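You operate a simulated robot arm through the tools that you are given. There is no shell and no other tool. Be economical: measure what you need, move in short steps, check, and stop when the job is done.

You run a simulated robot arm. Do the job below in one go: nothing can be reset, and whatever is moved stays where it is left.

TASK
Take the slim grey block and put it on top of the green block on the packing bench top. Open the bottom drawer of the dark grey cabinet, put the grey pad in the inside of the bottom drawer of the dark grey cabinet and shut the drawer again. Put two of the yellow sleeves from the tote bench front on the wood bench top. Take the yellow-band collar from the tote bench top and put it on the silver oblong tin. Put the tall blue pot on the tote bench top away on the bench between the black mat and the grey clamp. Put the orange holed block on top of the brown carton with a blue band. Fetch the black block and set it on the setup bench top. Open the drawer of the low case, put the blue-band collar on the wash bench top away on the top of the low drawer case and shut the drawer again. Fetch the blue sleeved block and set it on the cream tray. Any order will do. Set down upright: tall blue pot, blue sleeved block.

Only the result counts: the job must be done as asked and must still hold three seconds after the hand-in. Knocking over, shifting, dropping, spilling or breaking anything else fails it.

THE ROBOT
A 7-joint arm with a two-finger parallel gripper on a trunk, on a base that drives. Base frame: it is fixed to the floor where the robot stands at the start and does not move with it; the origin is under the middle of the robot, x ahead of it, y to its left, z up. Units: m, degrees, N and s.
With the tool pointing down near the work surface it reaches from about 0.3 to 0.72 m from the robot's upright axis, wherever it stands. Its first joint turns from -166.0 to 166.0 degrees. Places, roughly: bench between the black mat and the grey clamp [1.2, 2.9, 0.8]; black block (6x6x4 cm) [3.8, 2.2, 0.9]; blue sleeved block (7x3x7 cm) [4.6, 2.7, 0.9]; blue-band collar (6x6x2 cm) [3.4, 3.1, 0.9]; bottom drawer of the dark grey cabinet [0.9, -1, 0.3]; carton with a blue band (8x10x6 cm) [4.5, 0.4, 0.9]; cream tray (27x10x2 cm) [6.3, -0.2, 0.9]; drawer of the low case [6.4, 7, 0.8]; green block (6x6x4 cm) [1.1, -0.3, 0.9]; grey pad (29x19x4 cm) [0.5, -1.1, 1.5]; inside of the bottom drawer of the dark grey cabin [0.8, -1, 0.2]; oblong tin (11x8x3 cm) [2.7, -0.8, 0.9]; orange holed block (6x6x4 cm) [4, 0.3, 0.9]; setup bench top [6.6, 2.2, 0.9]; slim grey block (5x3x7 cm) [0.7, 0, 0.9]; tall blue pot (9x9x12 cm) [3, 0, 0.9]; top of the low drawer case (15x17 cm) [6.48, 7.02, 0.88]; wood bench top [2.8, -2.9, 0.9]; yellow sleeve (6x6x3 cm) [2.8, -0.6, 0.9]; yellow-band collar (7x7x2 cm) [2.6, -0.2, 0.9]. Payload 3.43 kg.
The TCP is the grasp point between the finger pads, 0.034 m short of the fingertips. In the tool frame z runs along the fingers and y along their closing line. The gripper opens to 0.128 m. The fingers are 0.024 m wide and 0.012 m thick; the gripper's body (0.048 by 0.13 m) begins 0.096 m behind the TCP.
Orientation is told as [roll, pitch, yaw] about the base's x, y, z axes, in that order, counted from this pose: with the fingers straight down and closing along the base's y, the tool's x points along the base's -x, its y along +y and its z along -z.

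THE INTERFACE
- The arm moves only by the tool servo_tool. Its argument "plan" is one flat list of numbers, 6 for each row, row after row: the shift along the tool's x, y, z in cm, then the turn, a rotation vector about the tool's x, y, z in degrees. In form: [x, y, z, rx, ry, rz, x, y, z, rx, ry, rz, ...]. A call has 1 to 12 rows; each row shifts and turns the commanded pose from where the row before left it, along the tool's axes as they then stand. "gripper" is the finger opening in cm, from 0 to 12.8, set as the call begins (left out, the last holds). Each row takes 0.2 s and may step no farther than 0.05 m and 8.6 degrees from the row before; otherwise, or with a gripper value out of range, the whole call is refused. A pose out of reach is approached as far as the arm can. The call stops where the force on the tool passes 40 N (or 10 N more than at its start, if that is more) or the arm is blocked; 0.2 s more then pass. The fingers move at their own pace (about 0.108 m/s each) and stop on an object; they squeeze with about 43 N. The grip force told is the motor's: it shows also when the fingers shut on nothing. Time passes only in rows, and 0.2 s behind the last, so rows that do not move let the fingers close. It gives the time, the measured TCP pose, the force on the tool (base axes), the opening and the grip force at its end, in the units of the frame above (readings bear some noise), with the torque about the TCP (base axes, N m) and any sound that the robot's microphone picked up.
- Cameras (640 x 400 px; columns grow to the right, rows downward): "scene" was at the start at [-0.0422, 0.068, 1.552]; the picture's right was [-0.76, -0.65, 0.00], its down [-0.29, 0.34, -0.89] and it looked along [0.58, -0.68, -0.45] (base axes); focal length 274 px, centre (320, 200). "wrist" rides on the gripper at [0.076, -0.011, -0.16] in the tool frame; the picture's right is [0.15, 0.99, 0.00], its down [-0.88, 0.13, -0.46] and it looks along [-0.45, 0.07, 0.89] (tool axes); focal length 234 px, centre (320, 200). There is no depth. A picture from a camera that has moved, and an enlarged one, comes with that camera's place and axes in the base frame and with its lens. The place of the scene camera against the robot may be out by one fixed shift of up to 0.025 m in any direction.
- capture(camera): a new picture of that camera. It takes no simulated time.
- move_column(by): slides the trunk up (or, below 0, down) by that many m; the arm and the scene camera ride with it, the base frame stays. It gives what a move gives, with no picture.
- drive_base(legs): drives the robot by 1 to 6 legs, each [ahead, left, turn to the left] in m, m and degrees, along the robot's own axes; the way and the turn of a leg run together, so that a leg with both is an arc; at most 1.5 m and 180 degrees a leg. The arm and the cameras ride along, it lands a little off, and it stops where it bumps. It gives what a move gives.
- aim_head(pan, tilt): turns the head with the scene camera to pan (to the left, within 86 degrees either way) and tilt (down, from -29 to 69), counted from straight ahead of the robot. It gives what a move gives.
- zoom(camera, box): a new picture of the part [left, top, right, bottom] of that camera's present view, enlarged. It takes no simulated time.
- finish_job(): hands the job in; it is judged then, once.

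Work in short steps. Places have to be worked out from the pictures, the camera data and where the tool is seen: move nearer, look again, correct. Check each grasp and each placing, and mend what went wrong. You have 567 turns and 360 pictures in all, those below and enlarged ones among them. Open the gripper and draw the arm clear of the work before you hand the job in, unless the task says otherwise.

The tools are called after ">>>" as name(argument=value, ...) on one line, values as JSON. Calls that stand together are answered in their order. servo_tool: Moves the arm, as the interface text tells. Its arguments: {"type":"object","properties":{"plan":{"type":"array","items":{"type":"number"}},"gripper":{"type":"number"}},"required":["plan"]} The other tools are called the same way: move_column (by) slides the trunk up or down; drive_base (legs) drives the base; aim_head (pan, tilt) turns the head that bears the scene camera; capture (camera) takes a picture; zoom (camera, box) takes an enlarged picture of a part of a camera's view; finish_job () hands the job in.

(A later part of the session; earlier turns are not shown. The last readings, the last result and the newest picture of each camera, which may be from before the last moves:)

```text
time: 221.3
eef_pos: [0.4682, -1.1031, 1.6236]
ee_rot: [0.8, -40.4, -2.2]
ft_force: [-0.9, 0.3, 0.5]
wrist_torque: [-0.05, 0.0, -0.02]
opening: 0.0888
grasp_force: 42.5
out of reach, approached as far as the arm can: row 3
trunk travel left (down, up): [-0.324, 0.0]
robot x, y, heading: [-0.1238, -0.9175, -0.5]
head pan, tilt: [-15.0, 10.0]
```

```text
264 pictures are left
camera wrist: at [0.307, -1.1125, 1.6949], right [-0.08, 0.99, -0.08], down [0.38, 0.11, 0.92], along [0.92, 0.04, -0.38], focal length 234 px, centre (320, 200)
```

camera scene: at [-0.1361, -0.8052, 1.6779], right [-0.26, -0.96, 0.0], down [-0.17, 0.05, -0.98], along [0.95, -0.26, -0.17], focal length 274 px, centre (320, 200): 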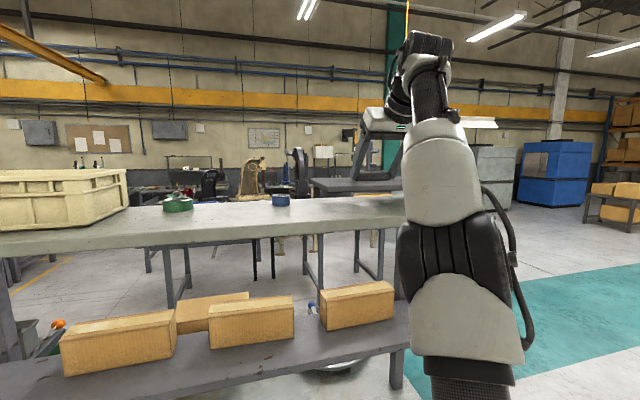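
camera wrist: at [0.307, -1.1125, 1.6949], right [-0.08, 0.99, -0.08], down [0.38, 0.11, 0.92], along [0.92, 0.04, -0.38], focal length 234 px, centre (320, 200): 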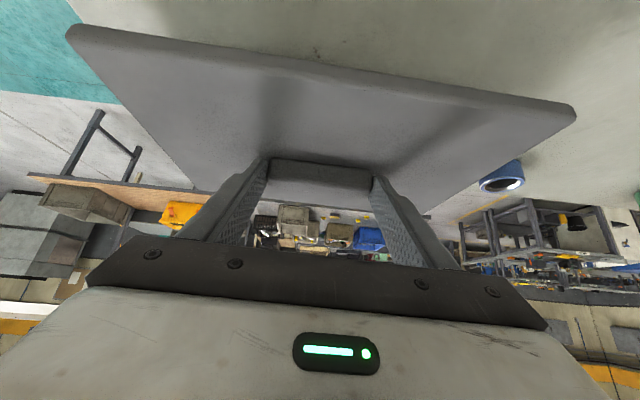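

Pad is held level. Back the base away from the shelf.

>>> drive_base(legs=[[-0.5, 0, 0]])

>>> capture(camera="wrist")

```text
time: 224.2
eef_pos: [-0.0213, -1.1059, 1.6233]
ee_rot: [0.8, -40.7, -2.9]
ft_force: [-0.1, 1.2, -0.6]
wrist_torque: [0.0, -0.01, -0.02]
opening: 0.0889
grasp_force: 43.0
trunk travel left (down, up): [-0.324, 0.0]
robot x, y, heading: [-0.6125, -0.9154, -1.1]
head pan, tilt: [-15.0, 10.0]
```

```text
263 pictures are left
camera wrist: at [-0.183, -1.1124, 1.6947], right [-0.07, 0.99, -0.08], down [0.38, 0.1, 0.92], along [0.92, 0.03, -0.38], focal length 234 px, centre (320, 200)
```

wrist: 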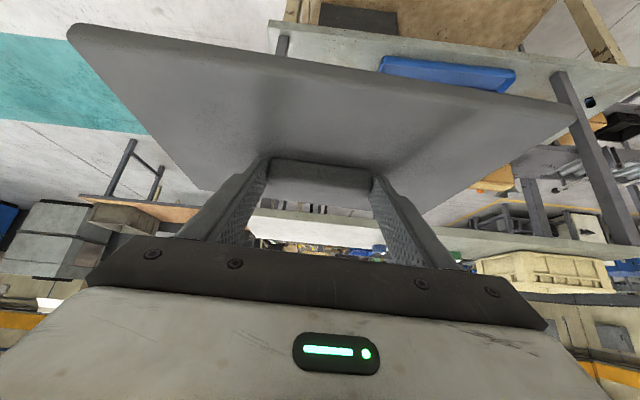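

Drive around the bench end with the pad held high.

>>> drive_base(legs=[[0, -1.25, 1.1], [1.4, 0, 0]])

>>> drive_base(legs=[[0, 0, 90], [0, 0, 90]])

>>> capture(camera="wrist")

```text
time: 242.9
eef_pos: [1.379, -2.3114, 1.6238]
ee_rot: [0.7, -40.7, -1.5]
ft_force: [0.2, -0.9, -0.9]
wrist_torque: [0.0, 0.04, 0.02]
opening: 0.0891
grasp_force: 43.1
trunk travel left (down, up): [-0.324, 0.0]
robot x, y, heading: [0.7848, -2.1332, 0.4]
head pan, tilt: [-15.0, 10.0]
```

```text
time: 251.3
eef_pos: [0.1806, -1.9727, 1.6245]
ee_rot: [0.8, -40.5, -179.9]
ft_force: [-0.4, 0.3, -0.2]
wrist_torque: [0.01, -0.03, 0.01]
opening: 0.0886
grasp_force: 43.2
trunk travel left (down, up): [-0.324, 0.0]
robot x, y, heading: [0.7827, -2.1337, -178.1]
head pan, tilt: [-15.0, 10.0]
```

```text
262 pictures are left
camera wrist: at [0.3412, -1.9608, 1.6946], right [0.12, -0.99, -0.08], down [-0.37, -0.12, 0.92], along [-0.92, -0.08, -0.38], focal length 234 px, centre (320, 200)
```

wrist: 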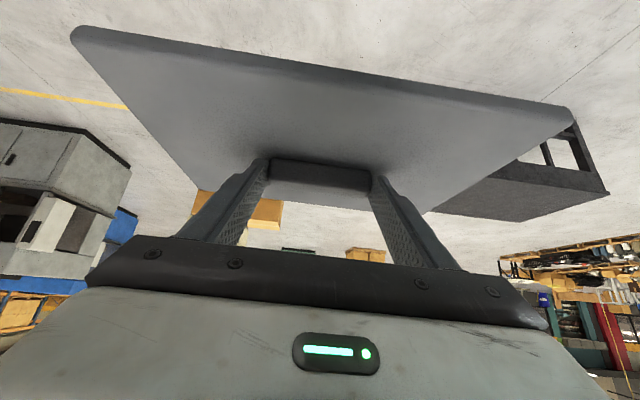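

Now reverse to the lane behind the bench (x≈1.85, y≈-2.1).

>>> drive_base(legs=[[-1.05, 0, -1.9]])

>>> move_column(by=-0.32)

>>> aim_head(pan=-20, tilt=30)

>>> capture(camera="scene")

```text
time: 256.6
eef_pos: [1.2206, -1.9333, 1.623]
ee_rot: [0.8, -40.7, 178.2]
ft_force: [-0.5, -0.1, -0.6]
wrist_torque: [0.02, -0.01, -0.01]
opening: 0.0887
grasp_force: 43.4
trunk travel left (down, up): [-0.324, 0.0]
robot x, y, heading: [1.8194, -2.1182, -180.0]
head pan, tilt: [-15.0, 10.0]
```

```text
time: 259.8
eef_pos: [1.2215, -1.9339, 1.3035]
ee_rot: [0.8, -40.6, 178.3]
ft_force: [0.2, -0.1, -0.4]
wrist_torque: [0.0, -0.03, 0.04]
opening: 0.0889
grasp_force: 42.8
trunk travel left (down, up): [-0.004, 0.32]
robot x, y, heading: [1.8162, -2.1139, -179.7]
head pan, tilt: [-15.0, 10.0]
```

```text
time: 260.6
eef_pos: [1.2205, -1.9335, 1.3032]
ee_rot: [0.8, -40.6, 178.1]
ft_force: [-0.3, -0.7, -1.1]
wrist_torque: [-0.01, -0.01, 0.0]
opening: 0.089
grasp_force: 43.2
trunk travel left (down, up): [-0.004, 0.32]
robot x, y, heading: [1.815, -2.1146, -180.2]
head pan, tilt: [-20.0, 30.0]
```

```text
261 pictures are left
camera scene: at [1.8092, -2.2263, 1.3257], right [0.34, 0.94, 0.0], down [0.47, -0.17, -0.87], along [-0.81, 0.3, -0.5], focal length 274 px, centre (320, 200)
```

scene: 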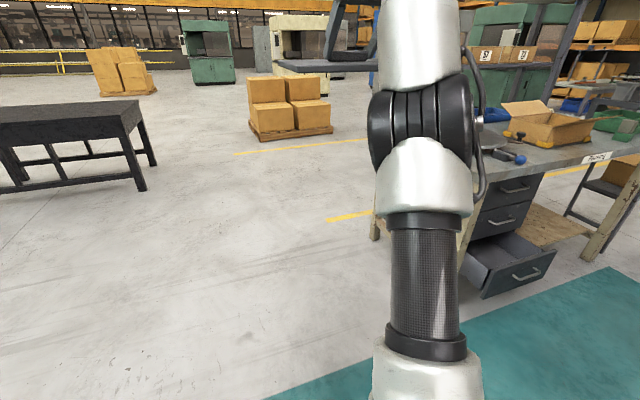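

Lower the pad in open space toward z≈0.75, keeping it level and to the front-right.

>>> servo_tool(plan=[3.2, -0.7, 3.1, 0, 0, 0, 3.2, -0.7, 3.1, 0, 0, 0, 3.2, -0.7, 3.1, 0, 0, 0, 3.2, -0.7, 3.1, 0, 0, 0, 3.2, -0.7, 3.1, 0, 0, 0, 3.2, -0.7, 3.1, 0, 0, 0, 3.2, -0.7, 3.1, 0, 0, 0, 3.2, -0.7, 3.1, 0, 0, 0, 3.2, -0.7, 3.1, 0, 0, 0, 3.2, -0.7, 3.1, 0, 0, 0])

>>> capture(camera="scene")

```text
time: 262.8
eef_pos: [1.2648, -1.868, 0.8579]
ee_rot: [0.7, -40.6, 178.2]
ft_force: [0.1, -0.5, -0.2]
wrist_torque: [-0.01, -0.02, 0.01]
opening: 0.089
grasp_force: 43.1
trunk travel left (down, up): [-0.004, 0.32]
robot x, y, heading: [1.8157, -2.1142, -179.6]
head pan, tilt: [-20.0, 30.0]
```

```text
260 pictures are left
camera scene: at [1.8095, -2.2265, 1.3257], right [0.34, 0.94, 0.0], down [0.47, -0.17, -0.87], along [-0.81, 0.3, -0.5], focal length 274 px, centre (320, 200)
```

scene: 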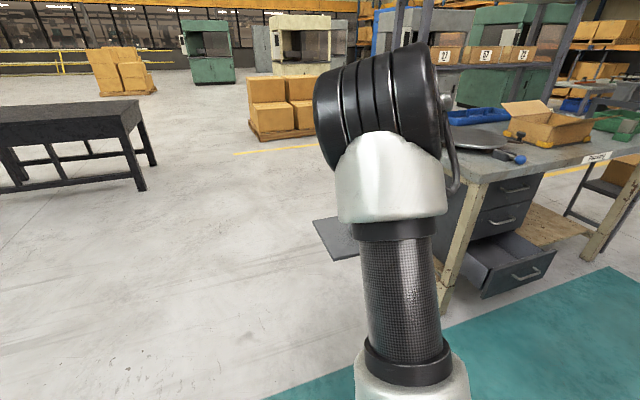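

>>> servo_tool(plan=[3.0, -1.5, 2.9, 0, 3, 0, 3.0, -1.5, 2.9, 0, 3, 0, 3.0, -1.5, 2.9, 0, 3, 0, 3.0, -1.5, 2.9, 0, 3, 0, 2.5, 0, 3.4, 0, 3, 0, 2.5, 0, 3.4, 0, 3, 0, 2.2, 0, 3.6, 0, 3, 0])

>>> capture(camera="scene")

```text
time: 264.4
eef_pos: [1.3159, -1.8146, 0.5658]
ee_rot: [0.7, -19.6, 178.5]
ft_force: [-0.5, -0.4, 0.1]
wrist_torque: [-0.02, -0.04, -0.01]
opening: 0.0887
grasp_force: 42.9
trunk travel left (down, up): [-0.004, 0.32]
robot x, y, heading: [1.8186, -2.1139, -180.3]
head pan, tilt: [-20.0, 30.0]
```

```text
259 pictures are left
camera scene: at [1.8095, -2.2264, 1.3257], right [0.34, 0.94, 0.0], down [0.47, -0.17, -0.87], along [-0.81, 0.3, -0.5], focal length 274 px, centre (320, 200)
```

scene: 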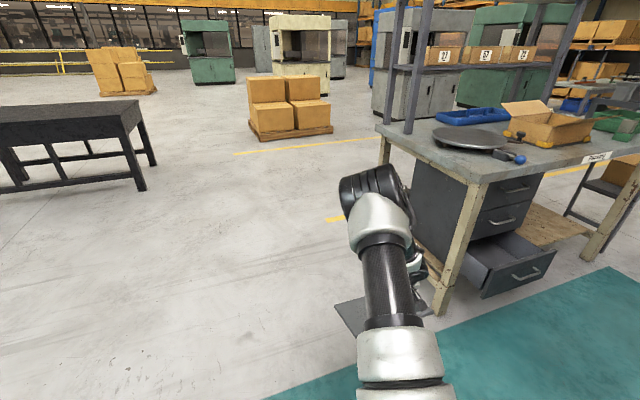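

Test the low end here: down to ~0.42 with tilt ~10°.

>>> servo_tool(plan=[0.5, 0, 3, 0, 3, 0, 0.5, 0, 3, 0, 3, 0, 0.3, 0, 3, 0, 3, 0, 0, 0, 3, 0, 0, 0, 0, 0, 2.5, 0, 0, 0])

>>> capture(camera="scene")

```text
time: 265.6
eef_pos: [1.2894, -1.8155, 0.4228]
ee_rot: [0.6, -10.6, 178.6]
ft_force: [-0.4, -0.1, 0.3]
wrist_torque: [0.02, -0.01, -0.02]
opening: 0.0889
grasp_force: 43.0
trunk travel left (down, up): [-0.004, 0.32]
robot x, y, heading: [1.8151, -2.1174, -179.9]
head pan, tilt: [-20.0, 30.0]
```

```text
258 pictures are left
camera scene: at [1.8094, -2.2264, 1.3257], right [0.34, 0.94, 0.0], down [0.47, -0.17, -0.87], along [-0.81, 0.3, -0.5], focal length 274 px, centre (320, 200)
```

scene: 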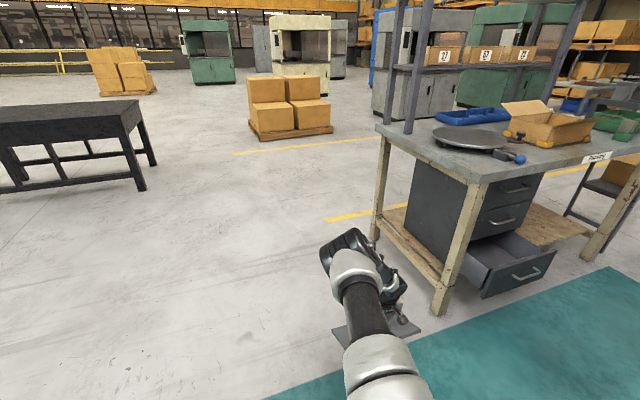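

>>> capture(camera="wrist")

>>> zoom(camera="scene", box=[300, 200, 460, 350])

>>> zoom(camera="scene", box=[430, 150, 590, 310])

```text
257 pictures are left
camera wrist: at [1.3925, -1.8071, 0.5653], right [0.12, -0.99, -0.02], down [-0.78, -0.11, 0.61], along [-0.61, -0.06, -0.79], focal length 234 px, centre (320, 200)
```

wrist: 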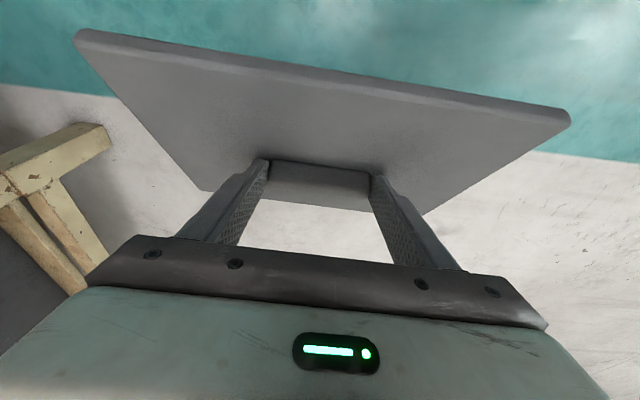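

```text
2.67 times, centred on (380, 275) of scene
camera zoom: at [1.8094, -2.2264, 1.3257], right [0.34, 0.94, 0.0], down [0.47, -0.17, -0.87], along [-0.81, 0.3, -0.5], focal length 731 px, centre (160, 0)
```

zoom: 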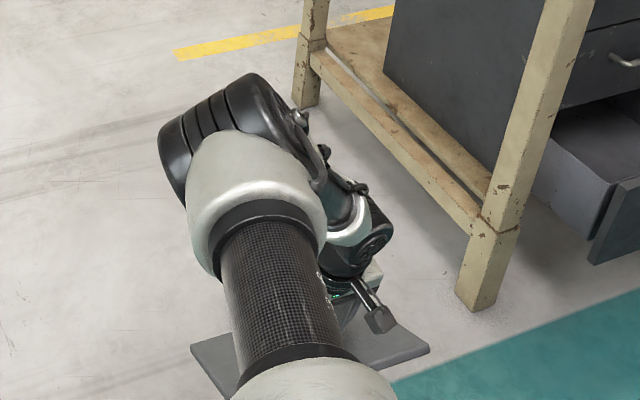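

```text
2.50 times, centred on (510, 230) of scene
camera zoom: at [1.8094, -2.2264, 1.3257], right [0.34, 0.94, 0.0], down [0.47, -0.17, -0.87], along [-0.81, 0.3, -0.5], focal length 685 px, centre (-155, 125)
```

zoom: 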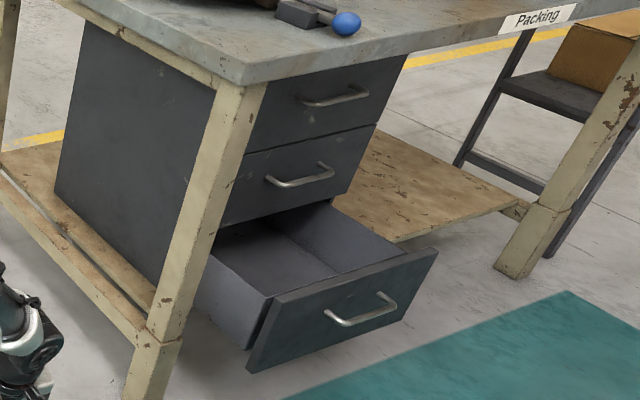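

Raise a little, back off 0.12 m and drive right until the hand is in line with the drawer (y≈-0.972).

>>> servo_tool(plan=[0, 0, -4, 0, 0, 0, 0, 0, -4, 0, 0, 0, 0, 0, -2, 0, 0, 0])

>>> drive_base(legs=[[-0.12, 0, 0], [0, -0.84, 0]])

>>> capture(camera="scene")

>>> capture(camera="wrist")

```text
time: 266.4
eef_pos: [1.3088, -1.8153, 0.5227]
ee_rot: [0.7, -10.5, 178.6]
ft_force: [1.1, -0.6, -1.1]
wrist_torque: [0.02, 0.01, 0.03]
opening: 0.0888
grasp_force: 42.8
trunk travel left (down, up): [-0.004, 0.32]
robot x, y, heading: [1.8166, -2.1153, -179.9]
head pan, tilt: [-20.0, 30.0]
```

```text
time: 275.7
eef_pos: [1.4245, -0.9731, 0.5216]
ee_rot: [0.6, -10.6, 178.8]
ft_force: [0.1, -0.3, -0.6]
wrist_torque: [0.01, -0.01, -0.01]
opening: 0.0887
grasp_force: 43.0
trunk travel left (down, up): [-0.004, 0.32]
robot x, y, heading: [1.9302, -1.2701, -179.9]
head pan, tilt: [-20.0, 30.0]
```

```text
254 pictures are left
camera scene: at [1.9251, -1.383, 1.3257], right [0.34, 0.94, 0.0], down [0.47, -0.17, -0.87], along [-0.82, 0.29, -0.5], focal length 274 px, centre (320, 200)
```

scene: 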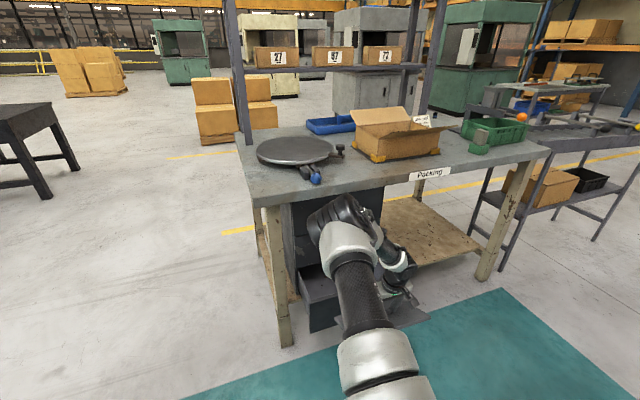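

```text
253 pictures are left
camera wrist: at [1.5275, -0.9644, 0.664], right [0.13, -0.99, -0.02], down [-0.78, -0.11, 0.61], along [-0.61, -0.06, -0.79], focal length 234 px, centre (320, 200)
```

wrist: 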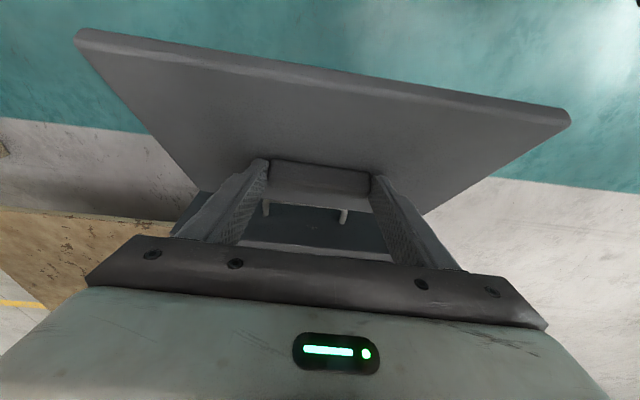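

Aligned in y; drawer front top ~0.42. Raise, then move the base in 0.15 m and look.

>>> servo_tool(plan=[-0.9, 0, -4.6, 0, 0, 0, -0.9, 0, -4.6, 0, 0, 0])

>>> drive_base(legs=[[0.15, 0, 0]])

>>> capture(camera="scene")

>>> capture(camera="wrist")

```text
time: 276.3
eef_pos: [1.4234, -0.9731, 0.6154]
ee_rot: [0.8, -10.6, 178.8]
ft_force: [0.5, 0.6, 0.4]
wrist_torque: [-0.05, -0.05, -0.03]
opening: 0.0888
grasp_force: 43.1
trunk travel left (down, up): [-0.004, 0.32]
robot x, y, heading: [1.9318, -1.2707, -179.5]
head pan, tilt: [-20.0, 30.0]
```

```text
time: 277.7
eef_pos: [1.2711, -0.9745, 0.6146]
ee_rot: [0.6, -10.6, 178.9]
ft_force: [-0.2, -0.2, -0.3]
wrist_torque: [-0.02, 0.02, -0.02]
opening: 0.0887
grasp_force: 42.9
trunk travel left (down, up): [-0.004, 0.32]
robot x, y, heading: [1.7812, -1.2752, -179.8]
head pan, tilt: [-20.0, 30.0]
```

```text
252 pictures are left
camera scene: at [1.7738, -1.3838, 1.3257], right [0.34, 0.94, 0.0], down [0.47, -0.17, -0.87], along [-0.82, 0.29, -0.5], focal length 274 px, centre (320, 200)
```

scene: 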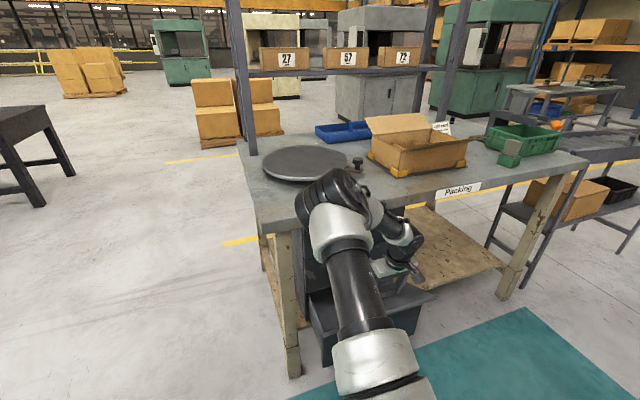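

```text
251 pictures are left
camera wrist: at [1.374, -0.9648, 0.7571], right [0.13, -0.99, -0.02], down [-0.78, -0.11, 0.61], along [-0.61, -0.06, -0.79], focal length 234 px, centre (320, 200)
```

wrist: 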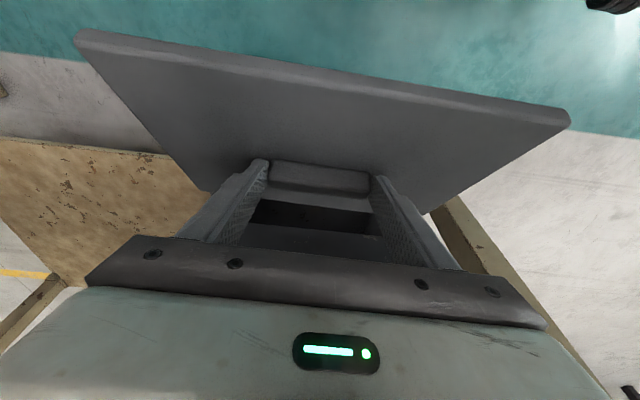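

Lower to z≈0.53 here (still above the drawer front), and check elbow clearance.

>>> servo_tool(plan=[0.8, 0, 4.1, 0, 0, 0, 0.8, 0, 4.1, 0, 0, 0])

>>> aim_head(pan=-10, tilt=45)

>>> capture(camera="scene")

```text
time: 278.3
eef_pos: [1.2711, -0.9739, 0.5318]
ee_rot: [0.6, -10.6, 178.9]
ft_force: [1.1, -0.8, 0.7]
wrist_torque: [0.0, 0.01, 0.01]
opening: 0.0885
grasp_force: 43.4
trunk travel left (down, up): [-0.004, 0.32]
robot x, y, heading: [1.7828, -1.2722, -179.7]
head pan, tilt: [-20.0, 30.0]
```

```text
time: 279.1
eef_pos: [1.2719, -0.9756, 0.5327]
ee_rot: [0.6, -10.5, 178.8]
ft_force: [0.1, -0.2, -0.7]
wrist_torque: [0.0, -0.02, 0.0]
opening: 0.0888
grasp_force: 42.8
trunk travel left (down, up): [-0.004, 0.32]
robot x, y, heading: [1.7818, -1.2749, -179.7]
head pan, tilt: [-10.0, 45.0]
```

```text
250 pictures are left
camera scene: at [1.7788, -1.4006, 1.3031], right [0.17, 0.99, 0.0], down [0.7, -0.12, -0.71], along [-0.7, 0.12, -0.71], focal length 274 px, centre (320, 200)
```

scene: 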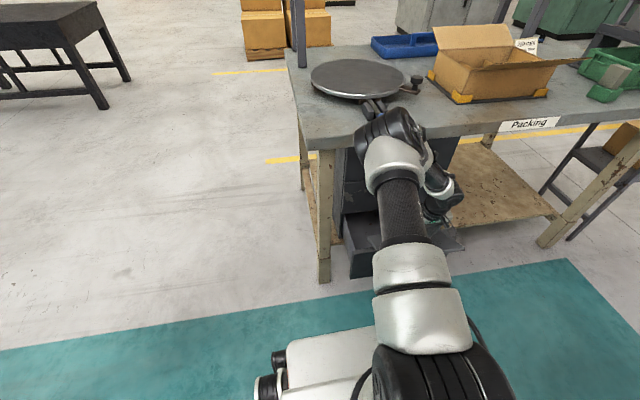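

Extending the arm straightens it and pulls the elbow away from the bench. Slide the pad in along its slope, first half.

>>> servo_tool(plan=[-3.47, 0, 2.8, 0, 0, 0, -3.47, 0, 2.8, 0, 0, 0])

>>> capture(camera="scene")

>>> capture(camera="wrist")

```text
time: 279.7
eef_pos: [1.1905, -0.9742, 0.4899]
ee_rot: [0.6, -10.6, 178.8]
ft_force: [-0.2, 0.3, -0.9]
wrist_torque: [0.0, 0.01, -0.02]
opening: 0.0886
grasp_force: 43.2
trunk travel left (down, up): [-0.004, 0.32]
robot x, y, heading: [1.7819, -1.2739, -179.7]
head pan, tilt: [-10.0, 45.0]
```

```text
249 pictures are left
camera scene: at [1.7791, -1.4006, 1.3031], right [0.17, 0.99, 0.0], down [0.7, -0.12, -0.71], along [-0.7, 0.12, -0.71], focal length 274 px, centre (320, 200)
```

scene: 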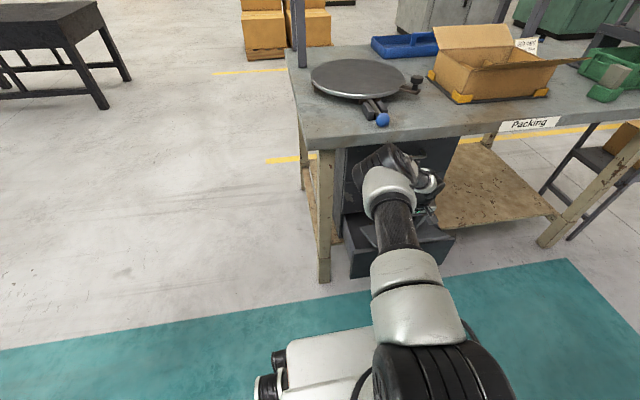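

```text
248 pictures are left
camera wrist: at [1.294, -0.9648, 0.6322], right [0.13, -0.99, -0.02], down [-0.78, -0.11, 0.61], along [-0.61, -0.06, -0.79], focal length 234 px, centre (320, 200)
```

wrist: 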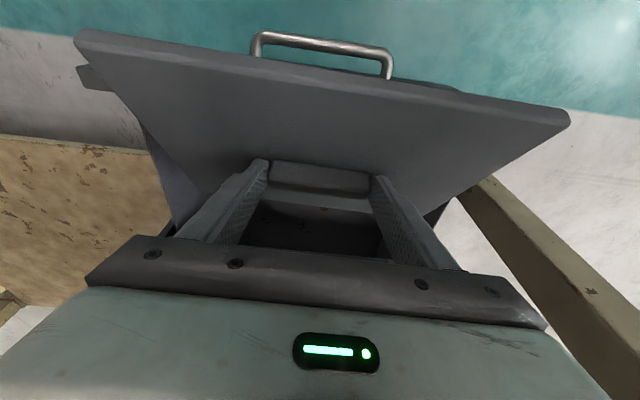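

Sliding in nicely; drawer centre y≈-0.963, so shift 0.8 cm right and continue.

>>> servo_tool(plan=[-3.47, -0.8, 2.6, 0, 0, 0, -3.3, 0, 2.4, 0, 0, 0])

>>> capture(camera="scene")

>>> capture(camera="wrist")

```text
time: 280.3
eef_pos: [1.1145, -0.9692, 0.4564]
ee_rot: [0.5, -10.6, 179.0]
ft_force: [-4.7, -5.5, 2.9]
wrist_torque: [0.57, -0.47, -0.11]
opening: 0.0891
grasp_force: 42.7
trunk travel left (down, up): [-0.004, 0.32]
robot x, y, heading: [1.7804, -1.272, -179.5]
head pan, tilt: [-10.0, 45.0]
```

```text
247 pictures are left
camera scene: at [1.7787, -1.4023, 1.3029], right [0.17, 0.99, 0.0], down [0.7, -0.12, -0.71], along [-0.7, 0.12, -0.71], focal length 274 px, centre (320, 200)
```

scene: 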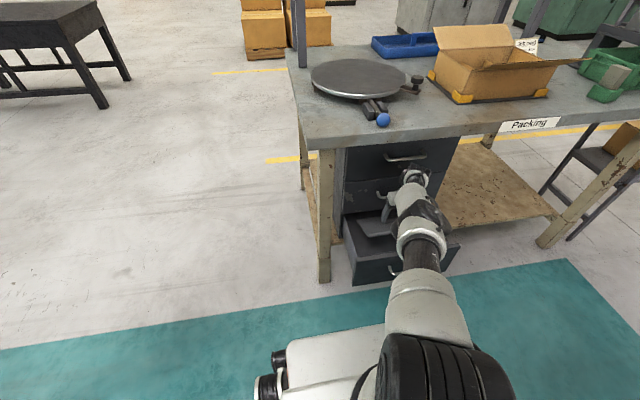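

```text
246 pictures are left
camera wrist: at [1.2179, -0.9594, 0.5982], right [0.13, -0.99, -0.02], down [-0.78, -0.11, 0.61], along [-0.61, -0.06, -0.79], focal length 234 px, centre (320, 200)
```

wrist: 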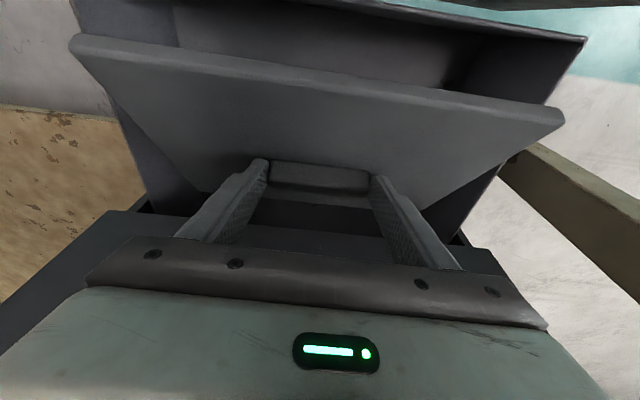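

Pad is centred over the drawer. There's a small contact force; read again without moving and zoom.

>>> servo_tool(plan=[0, 0, 0, 0, 0, 0])

>>> zoom(camera="scene", box=[320, 130, 480, 290])

```text
time: 280.7
eef_pos: [1.1172, -0.9664, 0.4548]
ee_rot: [0.5, -10.5, 178.9]
ft_force: [-0.1, -0.7, -1.5]
wrist_torque: [-0.01, -0.05, -0.02]
opening: 0.0891
grasp_force: 43.2
trunk travel left (down, up): [-0.004, 0.32]
robot x, y, heading: [1.7816, -1.2769, -179.7]
head pan, tilt: [-10.0, 45.0]
```

```text
2.50 times, centred on (400, 210) of scene
camera zoom: at [1.7788, -1.4006, 1.303], right [0.17, 0.99, 0.0], down [0.7, -0.12, -0.71], along [-0.7, 0.12, -0.71], focal length 685 px, centre (120, 175)
```

zoom: 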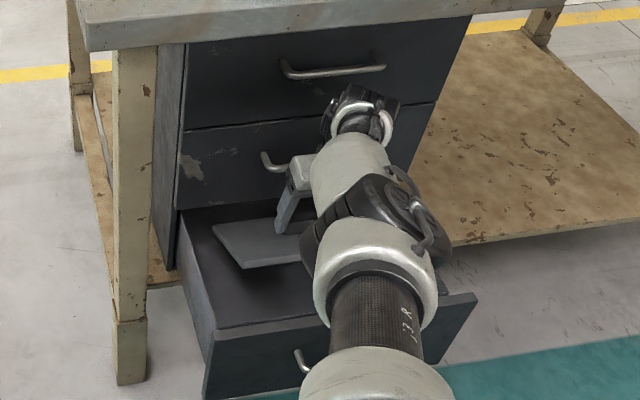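

Pad is inside the drawer outline, free of contact. Lower it.

>>> servo_tool(plan=[0.3, 0, 1.7, 0, 0, 0, 0.3, 0, 1.7, 0, 0, 0, 0.3, 0, 1.7, 0, 0, 0])

>>> capture(camera="wrist")

>>> zoom(camera="scene", box=[320, 130, 480, 290])

```text
time: 281.5
eef_pos: [1.1296, -0.9839, 0.4077]
ee_rot: [0.5, -10.5, 178.7]
ft_force: [-0.9, 0.6, -0.9]
wrist_torque: [-0.01, -0.03, 0.02]
opening: 0.0888
grasp_force: 43.3
out of reach, approached as far as the arm can: row 1, 2, 3
trunk travel left (down, up): [-0.004, 0.32]
robot x, y, heading: [1.7788, -1.2737, -179.6]
head pan, tilt: [-10.0, 45.0]
```

```text
244 pictures are left
camera wrist: at [1.2332, -0.9738, 0.5504], right [0.13, -0.99, -0.02], down [-0.78, -0.11, 0.61], along [-0.61, -0.06, -0.79], focal length 234 px, centre (320, 200)
```

wrist: 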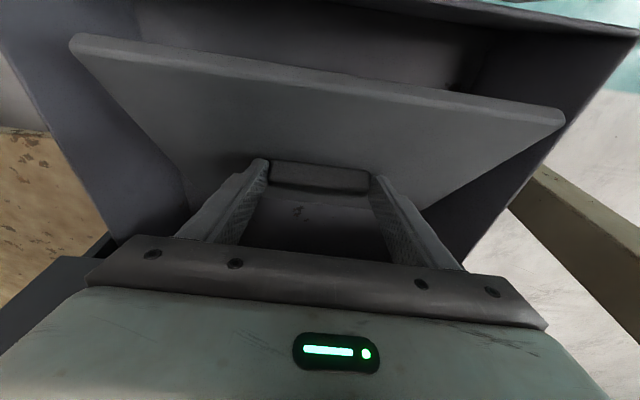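

```text
2.50 times, centred on (400, 210) of scene
camera zoom: at [1.7789, -1.4006, 1.3031], right [0.17, 0.99, 0.0], down [0.7, -0.12, -0.71], along [-0.7, 0.12, -0.71], focal length 685 px, centre (120, 175)
```

zoom: 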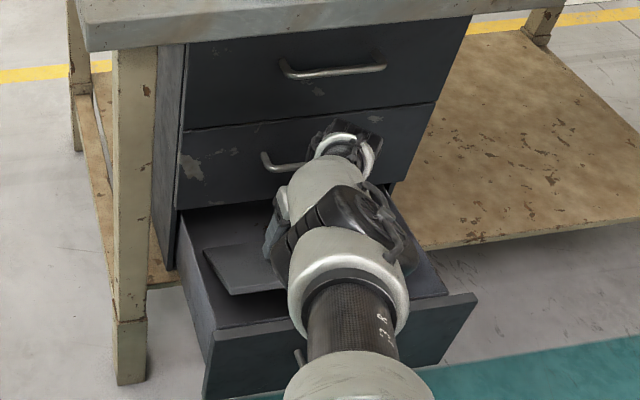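

Arm is at full stretch and slid 1.5 cm sideways. Re-centre in y while easing back slightly.

>>> servo_tool(plan=[0.2, -0.8, -0.5, 0, 0, 0, 0.2, -0.8, -0.3, 0, 0, 0])

>>> capture(camera="wrist")

```text
time: 282.1
eef_pos: [1.1363, -0.9674, 0.4152]
ee_rot: [0.7, -10.6, 178.9]
ft_force: [-1.1, 0.5, -0.5]
wrist_torque: [0.03, 0.05, 0.0]
opening: 0.089
grasp_force: 43.4
trunk travel left (down, up): [-0.004, 0.32]
robot x, y, heading: [1.7828, -1.276, -179.7]
head pan, tilt: [-10.0, 45.0]
```

```text
242 pictures are left
camera wrist: at [1.24, -0.9577, 0.5565], right [0.13, -0.99, -0.02], down [-0.78, -0.11, 0.61], along [-0.61, -0.06, -0.79], focal length 234 px, centre (320, 200)
```

wrist: 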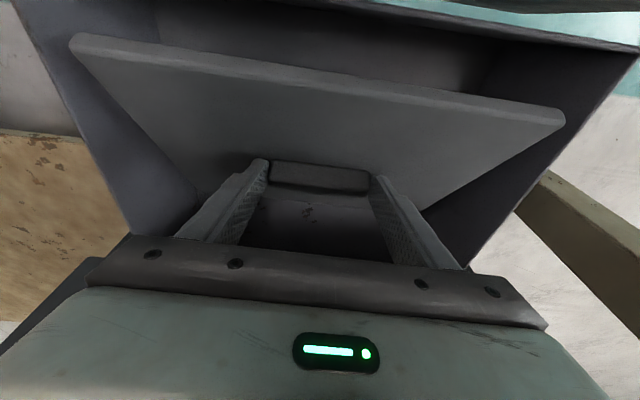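

Centred. Level the pad partly by tilting the tool out to ~25° and shift inward 2 cm, then lower.

>>> servo_tool(plan=[-1, 0, 0, 0, -7, 0, -1, 0, 0, 0, -7, 0, 0.63, 0, 1.36, 0, 0, 0, 0.63, 0, 1.36, 0, 0, 0])

>>> capture(camera="wrist")

>>> zoom(camera="scene", box=[320, 130, 480, 290])

```text
time: 283.1
eef_pos: [1.1167, -0.966, 0.3897]
ee_rot: [0.7, -24.6, 178.7]
ft_force: [-1.0, 0.3, -0.2]
wrist_torque: [0.01, -0.06, -0.01]
opening: 0.0887
grasp_force: 42.5
trunk travel left (down, up): [-0.004, 0.32]
robot x, y, heading: [1.7761, -1.2731, -179.6]
head pan, tilt: [-10.0, 45.0]
```

```text
241 pictures are left
camera wrist: at [1.252, -0.957, 0.5024], right [0.12, -0.99, -0.05], down [-0.61, -0.11, 0.78], along [-0.78, -0.06, -0.62], focal length 234 px, centre (320, 200)
```

wrist: 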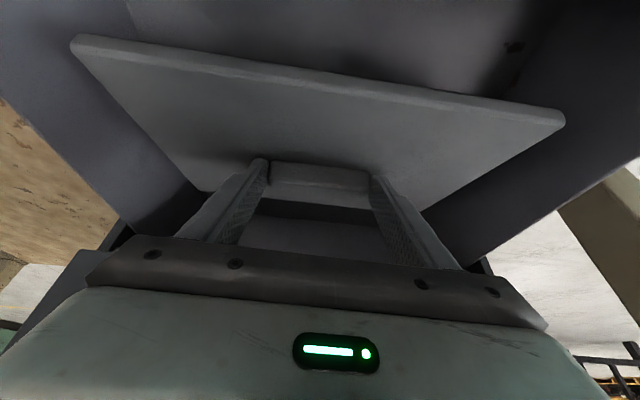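

```text
2.50 times, centred on (400, 210) of scene
camera zoom: at [1.7789, -1.4006, 1.3031], right [0.17, 0.99, 0.0], down [0.7, -0.12, -0.71], along [-0.7, 0.12, -0.71], focal length 685 px, centre (120, 175)
```

zoom: 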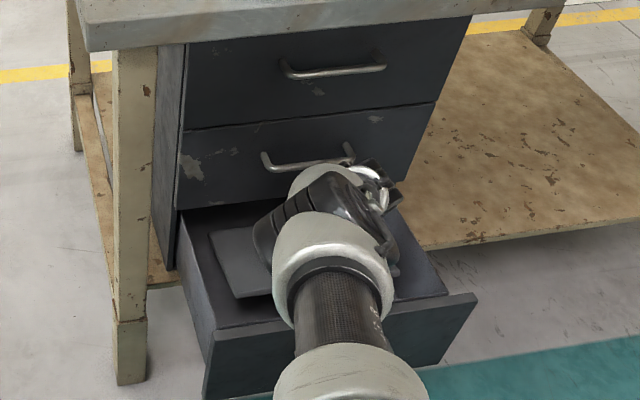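

Very good. Keep lowering until contact.

>>> servo_tool(plan=[0.63, 0, 1.36, 0, 0, 0, 0.63, 0, 1.36, 0, 0, 0, 0.42, 0, 0.9, 0, 0, 0])

>>> capture(camera="wrist")

```text
time: 283.9
eef_pos: [1.1161, -0.9682, 0.3604]
ee_rot: [0.6, -24.6, 178.7]
ft_force: [0.6, -0.6, -0.1]
wrist_torque: [-0.03, -0.01, 0.02]
opening: 0.0889
grasp_force: 43.2
out of reach, approached as far as the arm can: row 3
trunk travel left (down, up): [-0.004, 0.32]
robot x, y, heading: [1.7817, -1.2706, -179.6]
head pan, tilt: [-10.0, 45.0]
```

```text
239 pictures are left
camera wrist: at [1.2512, -0.9581, 0.4724], right [0.12, -0.99, -0.05], down [-0.61, -0.11, 0.78], along [-0.78, -0.06, -0.62], focal length 234 px, centre (320, 200)
```

wrist: 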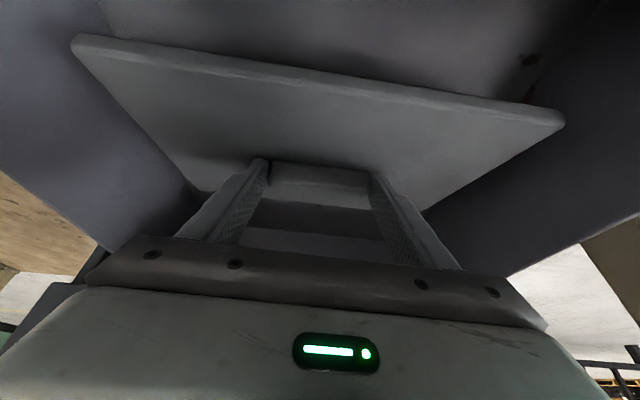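

Only a few cm above the floor of the drawer; release it here.

>>> servo_tool(plan=[0, 0, 0, 0, 0, 0, 0, 0, 0, 0, 0, 0, 0, 0, 0, 0, 0, 0], gripper=12.5)

>>> capture(camera="wrist")

```text
time: 284.7
eef_pos: [1.116, -0.9668, 0.3592]
ee_rot: [0.8, -24.7, 178.7]
ft_force: [0.7, 1.1, 0.2]
wrist_torque: [0.03, 0.01, 0.04]
opening: 0.1249
grasp_force: 0.0
trunk travel left (down, up): [-0.004, 0.32]
robot x, y, heading: [1.7824, -1.272, -179.6]
head pan, tilt: [-10.0, 45.0]
```

```text
238 pictures are left
camera wrist: at [1.2512, -0.9579, 0.4726], right [0.12, -0.99, -0.05], down [-0.61, -0.11, 0.78], along [-0.78, -0.06, -0.62], focal length 234 px, centre (320, 200)
```

wrist: 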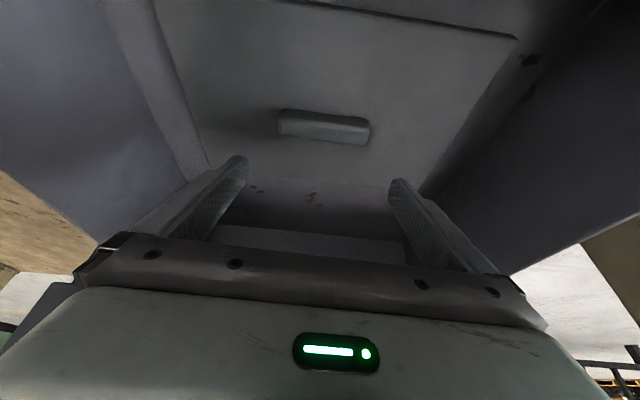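

Pad lies flat in the drawer. Withdraw up and out, then set up to push the drawer shut.

>>> servo_tool(plan=[-1.7, 0, -3.6, 0, 0, 0, -1.7, 0, -3.6, 0, 0, 0, -1.2, 0, -2.7, 0, 0, 0, 4.4, 0, -2, 0, 0, 0, 4.4, 0, -2, 0, 0, 0, 4.4, 0, -2, 0, 0, 0, 4.4, 0, -2, 0, 0, 0])

>>> capture(camera="wrist")

>>> capture(camera="scene")

```text
time: 286.3
eef_pos: [1.3086, -0.9686, 0.469]
ee_rot: [0.7, -24.6, 178.7]
ft_force: [-0.2, -0.3, 0.0]
wrist_torque: [-0.02, -0.03, -0.04]
opening: 0.1249
grasp_force: 0.0
trunk travel left (down, up): [-0.004, 0.32]
robot x, y, heading: [1.7778, -1.2763, -179.9]
head pan, tilt: [-10.0, 45.0]
```

```text
237 pictures are left
camera wrist: at [1.4437, -0.9591, 0.5809], right [0.12, -0.99, -0.05], down [-0.61, -0.11, 0.78], along [-0.78, -0.06, -0.62], focal length 234 px, centre (320, 200)
```

wrist: 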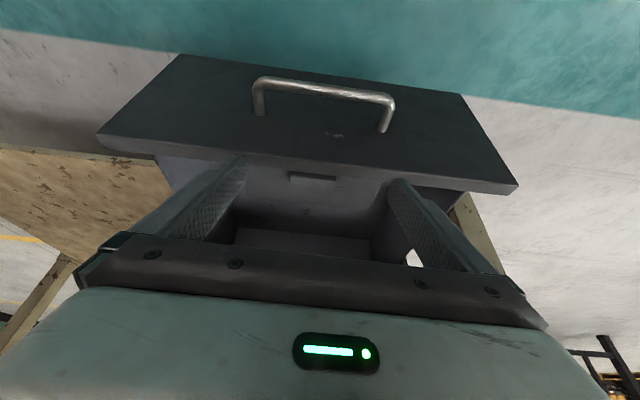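

```text
236 pictures are left
camera scene: at [1.7786, -1.4007, 1.303], right [0.17, 0.99, 0.0], down [0.7, -0.12, -0.71], along [-0.7, 0.12, -0.71], focal length 274 px, centre (320, 200)
```

scene: 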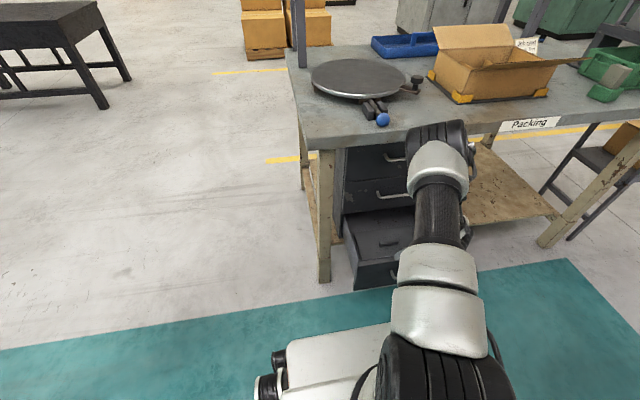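

Pad sits in the drawer. Back the base 0.12 m, close the fingers and lower the tips in front of the drawer face.

>>> drive_base(legs=[[-0.13, 0, 0]])

>>> servo_tool(plan=[1.0, 0, 2.2, 0, 0, 0, 1.0, 0, 2.2, 0, 0, 0, 0.8, 0, 1.9, 0, 0, 0], gripper=0)

>>> capture(camera="wrist")

```text
time: 287.6
eef_pos: [1.4422, -0.9662, 0.4673]
ee_rot: [0.8, -24.6, 178.7]
ft_force: [0.9, -0.3, -0.2]
wrist_torque: [-0.01, 0.02, 0.03]
opening: 0.1251
grasp_force: 0.0
trunk travel left (down, up): [-0.004, 0.32]
robot x, y, heading: [1.9117, -1.2726, -179.7]
head pan, tilt: [-10.0, 45.0]
```

```text
time: 288.4
eef_pos: [1.4405, -0.968, 0.4006]
ee_rot: [0.7, -24.5, 178.7]
ft_force: [-0.5, 0.6, -0.6]
wrist_torque: [0.01, -0.01, 0.01]
opening: 0.0002
grasp_force: 32.7
trunk travel left (down, up): [-0.004, 0.32]
robot x, y, heading: [1.9107, -1.2744, -179.4]
head pan, tilt: [-10.0, 45.0]
```

```text
235 pictures are left
camera wrist: at [1.5761, -0.959, 0.5128], right [0.12, -0.99, -0.05], down [-0.61, -0.11, 0.78], along [-0.78, -0.06, -0.62], focal length 234 px, centre (320, 200)
```

wrist: 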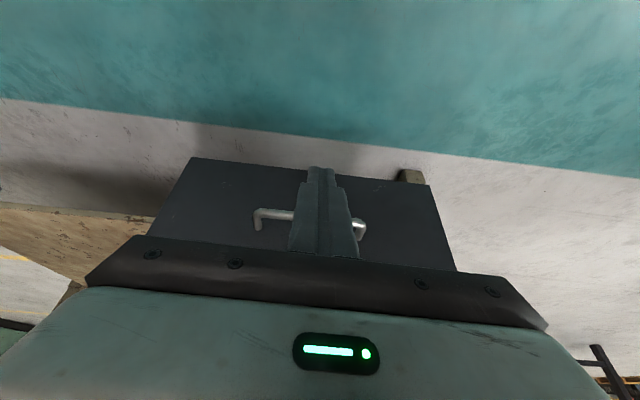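

Drawer face ~x 1.28. Drive in 0.22 m so the fingertips start pushing the drawer.

>>> drive_base(legs=[[0.22, 0, 0]])

>>> capture(camera="wrist")

```text
time: 290.1
eef_pos: [1.2234, -0.9692, 0.3991]
ee_rot: [0.7, -24.6, 178.7]
ft_force: [0.4, 0.7, -0.5]
wrist_torque: [0.0, -0.02, 0.01]
opening: 0.0
grasp_force: 32.6
trunk travel left (down, up): [-0.004, 0.32]
robot x, y, heading: [1.6972, -1.2733, -179.8]
head pan, tilt: [-10.0, 45.0]
```

```text
234 pictures are left
camera wrist: at [1.3587, -0.9603, 0.5129], right [0.12, -0.99, -0.05], down [-0.61, -0.11, 0.78], along [-0.78, -0.06, -0.62], focal length 234 px, centre (320, 200)
```

wrist: 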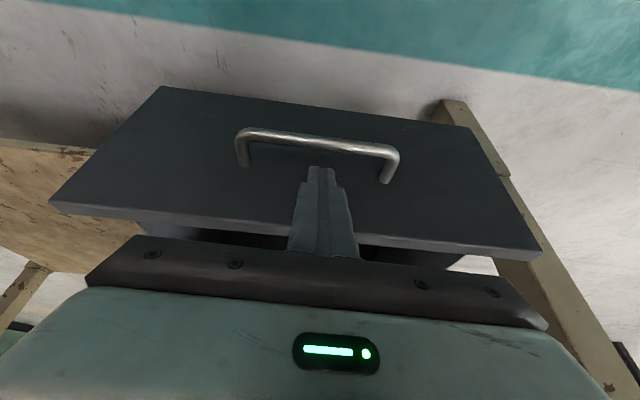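

Pushing works. Tilt the tool out 15° more (to clear the middle handle), then push the rest with the arm.

>>> servo_tool(plan=[0, 0, 0, 0, -5, 0, 0, 0, 0, 0, -5, 0, 0, 0, 0, 0, -5, 0, -2.3, 0, 1.9, 0, 0, 0, -2.3, 0, 1.9, 0, 0, 0])

>>> capture(camera="wrist")

```text
time: 291.2
eef_pos: [1.1635, -0.9669, 0.3985]
ee_rot: [0.8, -39.7, 178.6]
ft_force: [-0.8, 0.1, 0.3]
wrist_torque: [0.01, -0.02, 0.01]
opening: 0.0
grasp_force: 33.4
trunk travel left (down, up): [-0.004, 0.32]
robot x, y, heading: [1.6959, -1.2717, -180.0]
head pan, tilt: [-10.0, 45.0]
```

```text
233 pictures are left
camera wrist: at [1.3235, -0.9595, 0.4731], right [0.1, -0.99, -0.08], down [-0.39, -0.11, 0.91], along [-0.92, -0.05, -0.4], focal length 234 px, centre (320, 200)
```

wrist: 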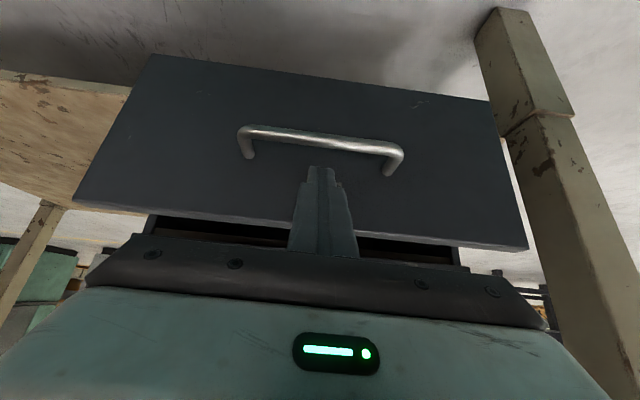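

Continue pushing until it is shut.

>>> servo_tool(plan=[-2.7, 0, 2.25, 0, 0, 0, -2.7, 0, 2.25, 0, 0, 0, -2.7, 0, 2.25, 0, 0, 0, -2.0, 0, 1.7, 0, 0, 0])

>>> capture(camera="wrist")

>>> capture(camera="scene")

```text
time: 292.1
eef_pos: [1.0678, -0.9647, 0.393]
ee_rot: [0.5, -38.4, 178.5]
ft_force: [0.2, 0.8, -0.2]
wrist_torque: [-0.01, 0.03, 0.01]
opening: 0.0003
grasp_force: 33.7
trunk travel left (down, up): [-0.004, 0.32]
robot x, y, heading: [1.6934, -1.274, -179.9]
head pan, tilt: [-10.0, 45.0]
stopped in row 4: the force on the tool passed its limit at 133 N (the readings are from after the stop); the commanded pose is now the measured one
```

```text
232 pictures are left
camera wrist: at [1.2264, -0.956, 0.4707], right [0.1, -0.99, -0.08], down [-0.41, -0.12, 0.91], along [-0.91, -0.05, -0.42], focal length 234 px, centre (320, 200)
```

wrist: 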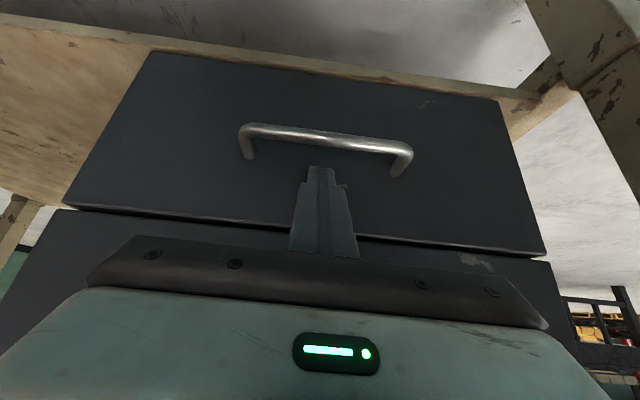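

```text
231 pictures are left
camera scene: at [1.6941, -1.4013, 1.3029], right [0.17, 0.99, 0.0], down [0.7, -0.12, -0.71], along [-0.7, 0.12, -0.71], focal length 274 px, centre (320, 200)
```

scene: 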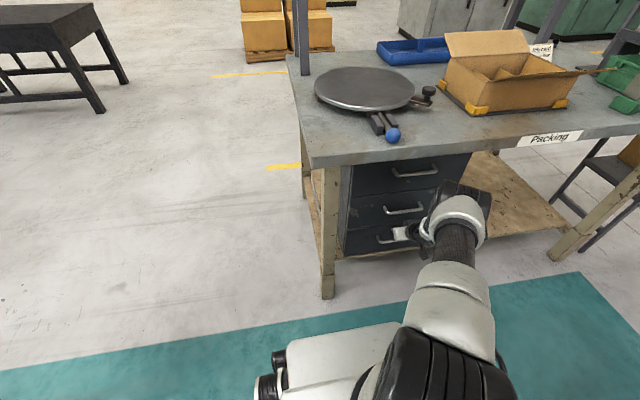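

Drawer is shut. Withdraw the arm, raise it and untilt.

>>> servo_tool(plan=[3.0, 0, -2.5, 0, 0, 0, 3.0, 0, -2.5, 0, 0, 0, 3.0, 0, -2.5, 0, 0, 0, 3.0, 0, -2.5, 0, 0, 0, 0, 0, -4.5, 0, 5, 0, 0, 0, -4.5, 0, 5, 0, -1, 0, -4.5, 0, 7, 0, -1, 0, -4.5, 0, 7, 0, -1, 0, -4.5, 0, 7, 0, -1, 0, -4.5, 0, 7, 0])

>>> zoom(camera="scene", box=[280, 120, 480, 280])

```text
time: 294.3
eef_pos: [1.2905, -0.9667, 0.6548]
ee_rot: [0.6, -0.4, 179.0]
ft_force: [0.4, 0.3, 0.4]
wrist_torque: [0.0, 0.01, -0.01]
opening: 0.0001
grasp_force: 33.2
trunk travel left (down, up): [-0.004, 0.32]
robot x, y, heading: [1.6947, -1.2705, -179.5]
head pan, tilt: [-10.0, 45.0]
```

```text
2.50 times, centred on (380, 200) of scene
camera zoom: at [1.6939, -1.4009, 1.303], right [0.17, 0.99, 0.0], down [0.7, -0.12, -0.71], along [-0.7, 0.12, -0.71], focal length 685 px, centre (170, 200)
```

zoom: 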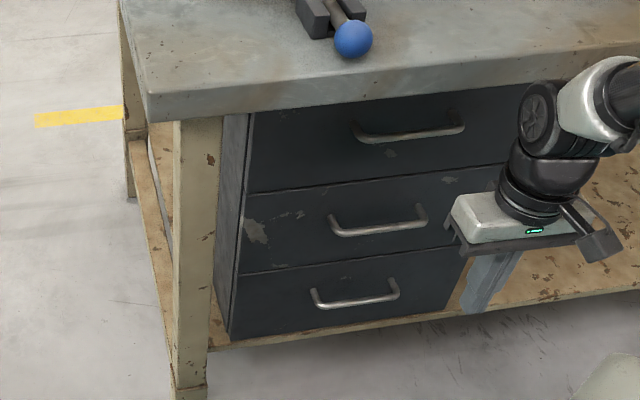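

Shut flush. Raise the trunk, then turn round to the tote bench.

>>> move_column(by=0.24)

>>> servo_tool(plan=[2, -1, -3, 0, 0, 0, 2, -1, -3, 0, 0, 0, 2, -1, -3, 0, 0, 0, 1, 0, -4, 0, 0, 0])

>>> drive_base(legs=[[-0.1, 0, -90], [0, 0, -90]])

>>> aim_head(pan=20, tilt=25)

>>> capture(camera="scene")

```text
time: 296.8
eef_pos: [1.2908, -0.9664, 0.8948]
ee_rot: [0.5, -0.4, 178.9]
ft_force: [-0.4, 0.3, -0.4]
wrist_torque: [-0.01, -0.01, -0.06]
opening: 0.0001
grasp_force: 32.5
trunk travel left (down, up): [-0.244, 0.08]
robot x, y, heading: [1.6916, -1.2737, -179.8]
head pan, tilt: [-10.0, 45.0]
```

```text
time: 297.8
eef_pos: [1.3652, -0.9389, 1.0235]
ee_rot: [0.4, -0.5, 179.0]
ft_force: [0.1, 0.2, -0.1]
wrist_torque: [-0.03, -0.02, -0.01]
opening: 0.0001
grasp_force: 33.3
trunk travel left (down, up): [-0.244, 0.08]
robot x, y, heading: [1.6937, -1.2729, -179.9]
head pan, tilt: [-10.0, 45.0]
```

```text
time: 306.1
eef_pos: [2.0787, -1.6774, 1.0217]
ee_rot: [0.6, -0.4, -2.5]
ft_force: [0.8, -0.6, 0.1]
wrist_torque: [0.0, 0.0, 0.01]
opening: 0.0
grasp_force: 32.7
trunk travel left (down, up): [-0.244, 0.08]
robot x, y, heading: [1.7574, -1.3349, -1.2]
head pan, tilt: [-10.0, 45.0]
```

```text
time: 307.1
eef_pos: [2.0788, -1.6768, 1.0223]
ee_rot: [0.5, -0.6, -2.5]
ft_force: [0.0, -0.3, 0.5]
wrist_torque: [-0.03, -0.03, 0.0]
opening: 0.0001
grasp_force: 33.1
trunk travel left (down, up): [-0.244, 0.08]
robot x, y, heading: [1.7578, -1.3321, -1.3]
head pan, tilt: [20.0, 25.0]
```

```text
229 pictures are left
camera scene: at [1.7454, -1.1657, 1.5736], right [0.32, -0.95, 0.0], down [-0.4, -0.14, -0.91], along [0.86, 0.29, -0.42], focal length 274 px, centre (320, 200)
```

scene: 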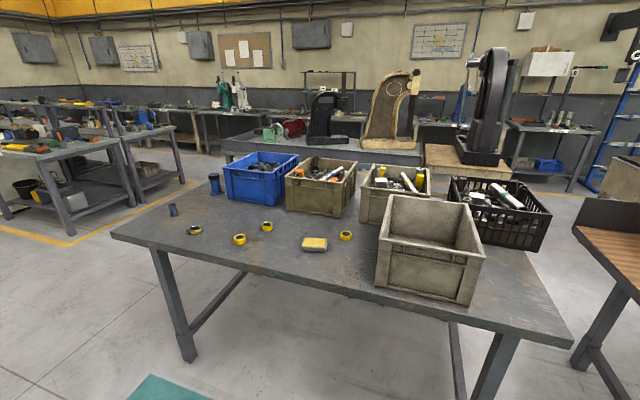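

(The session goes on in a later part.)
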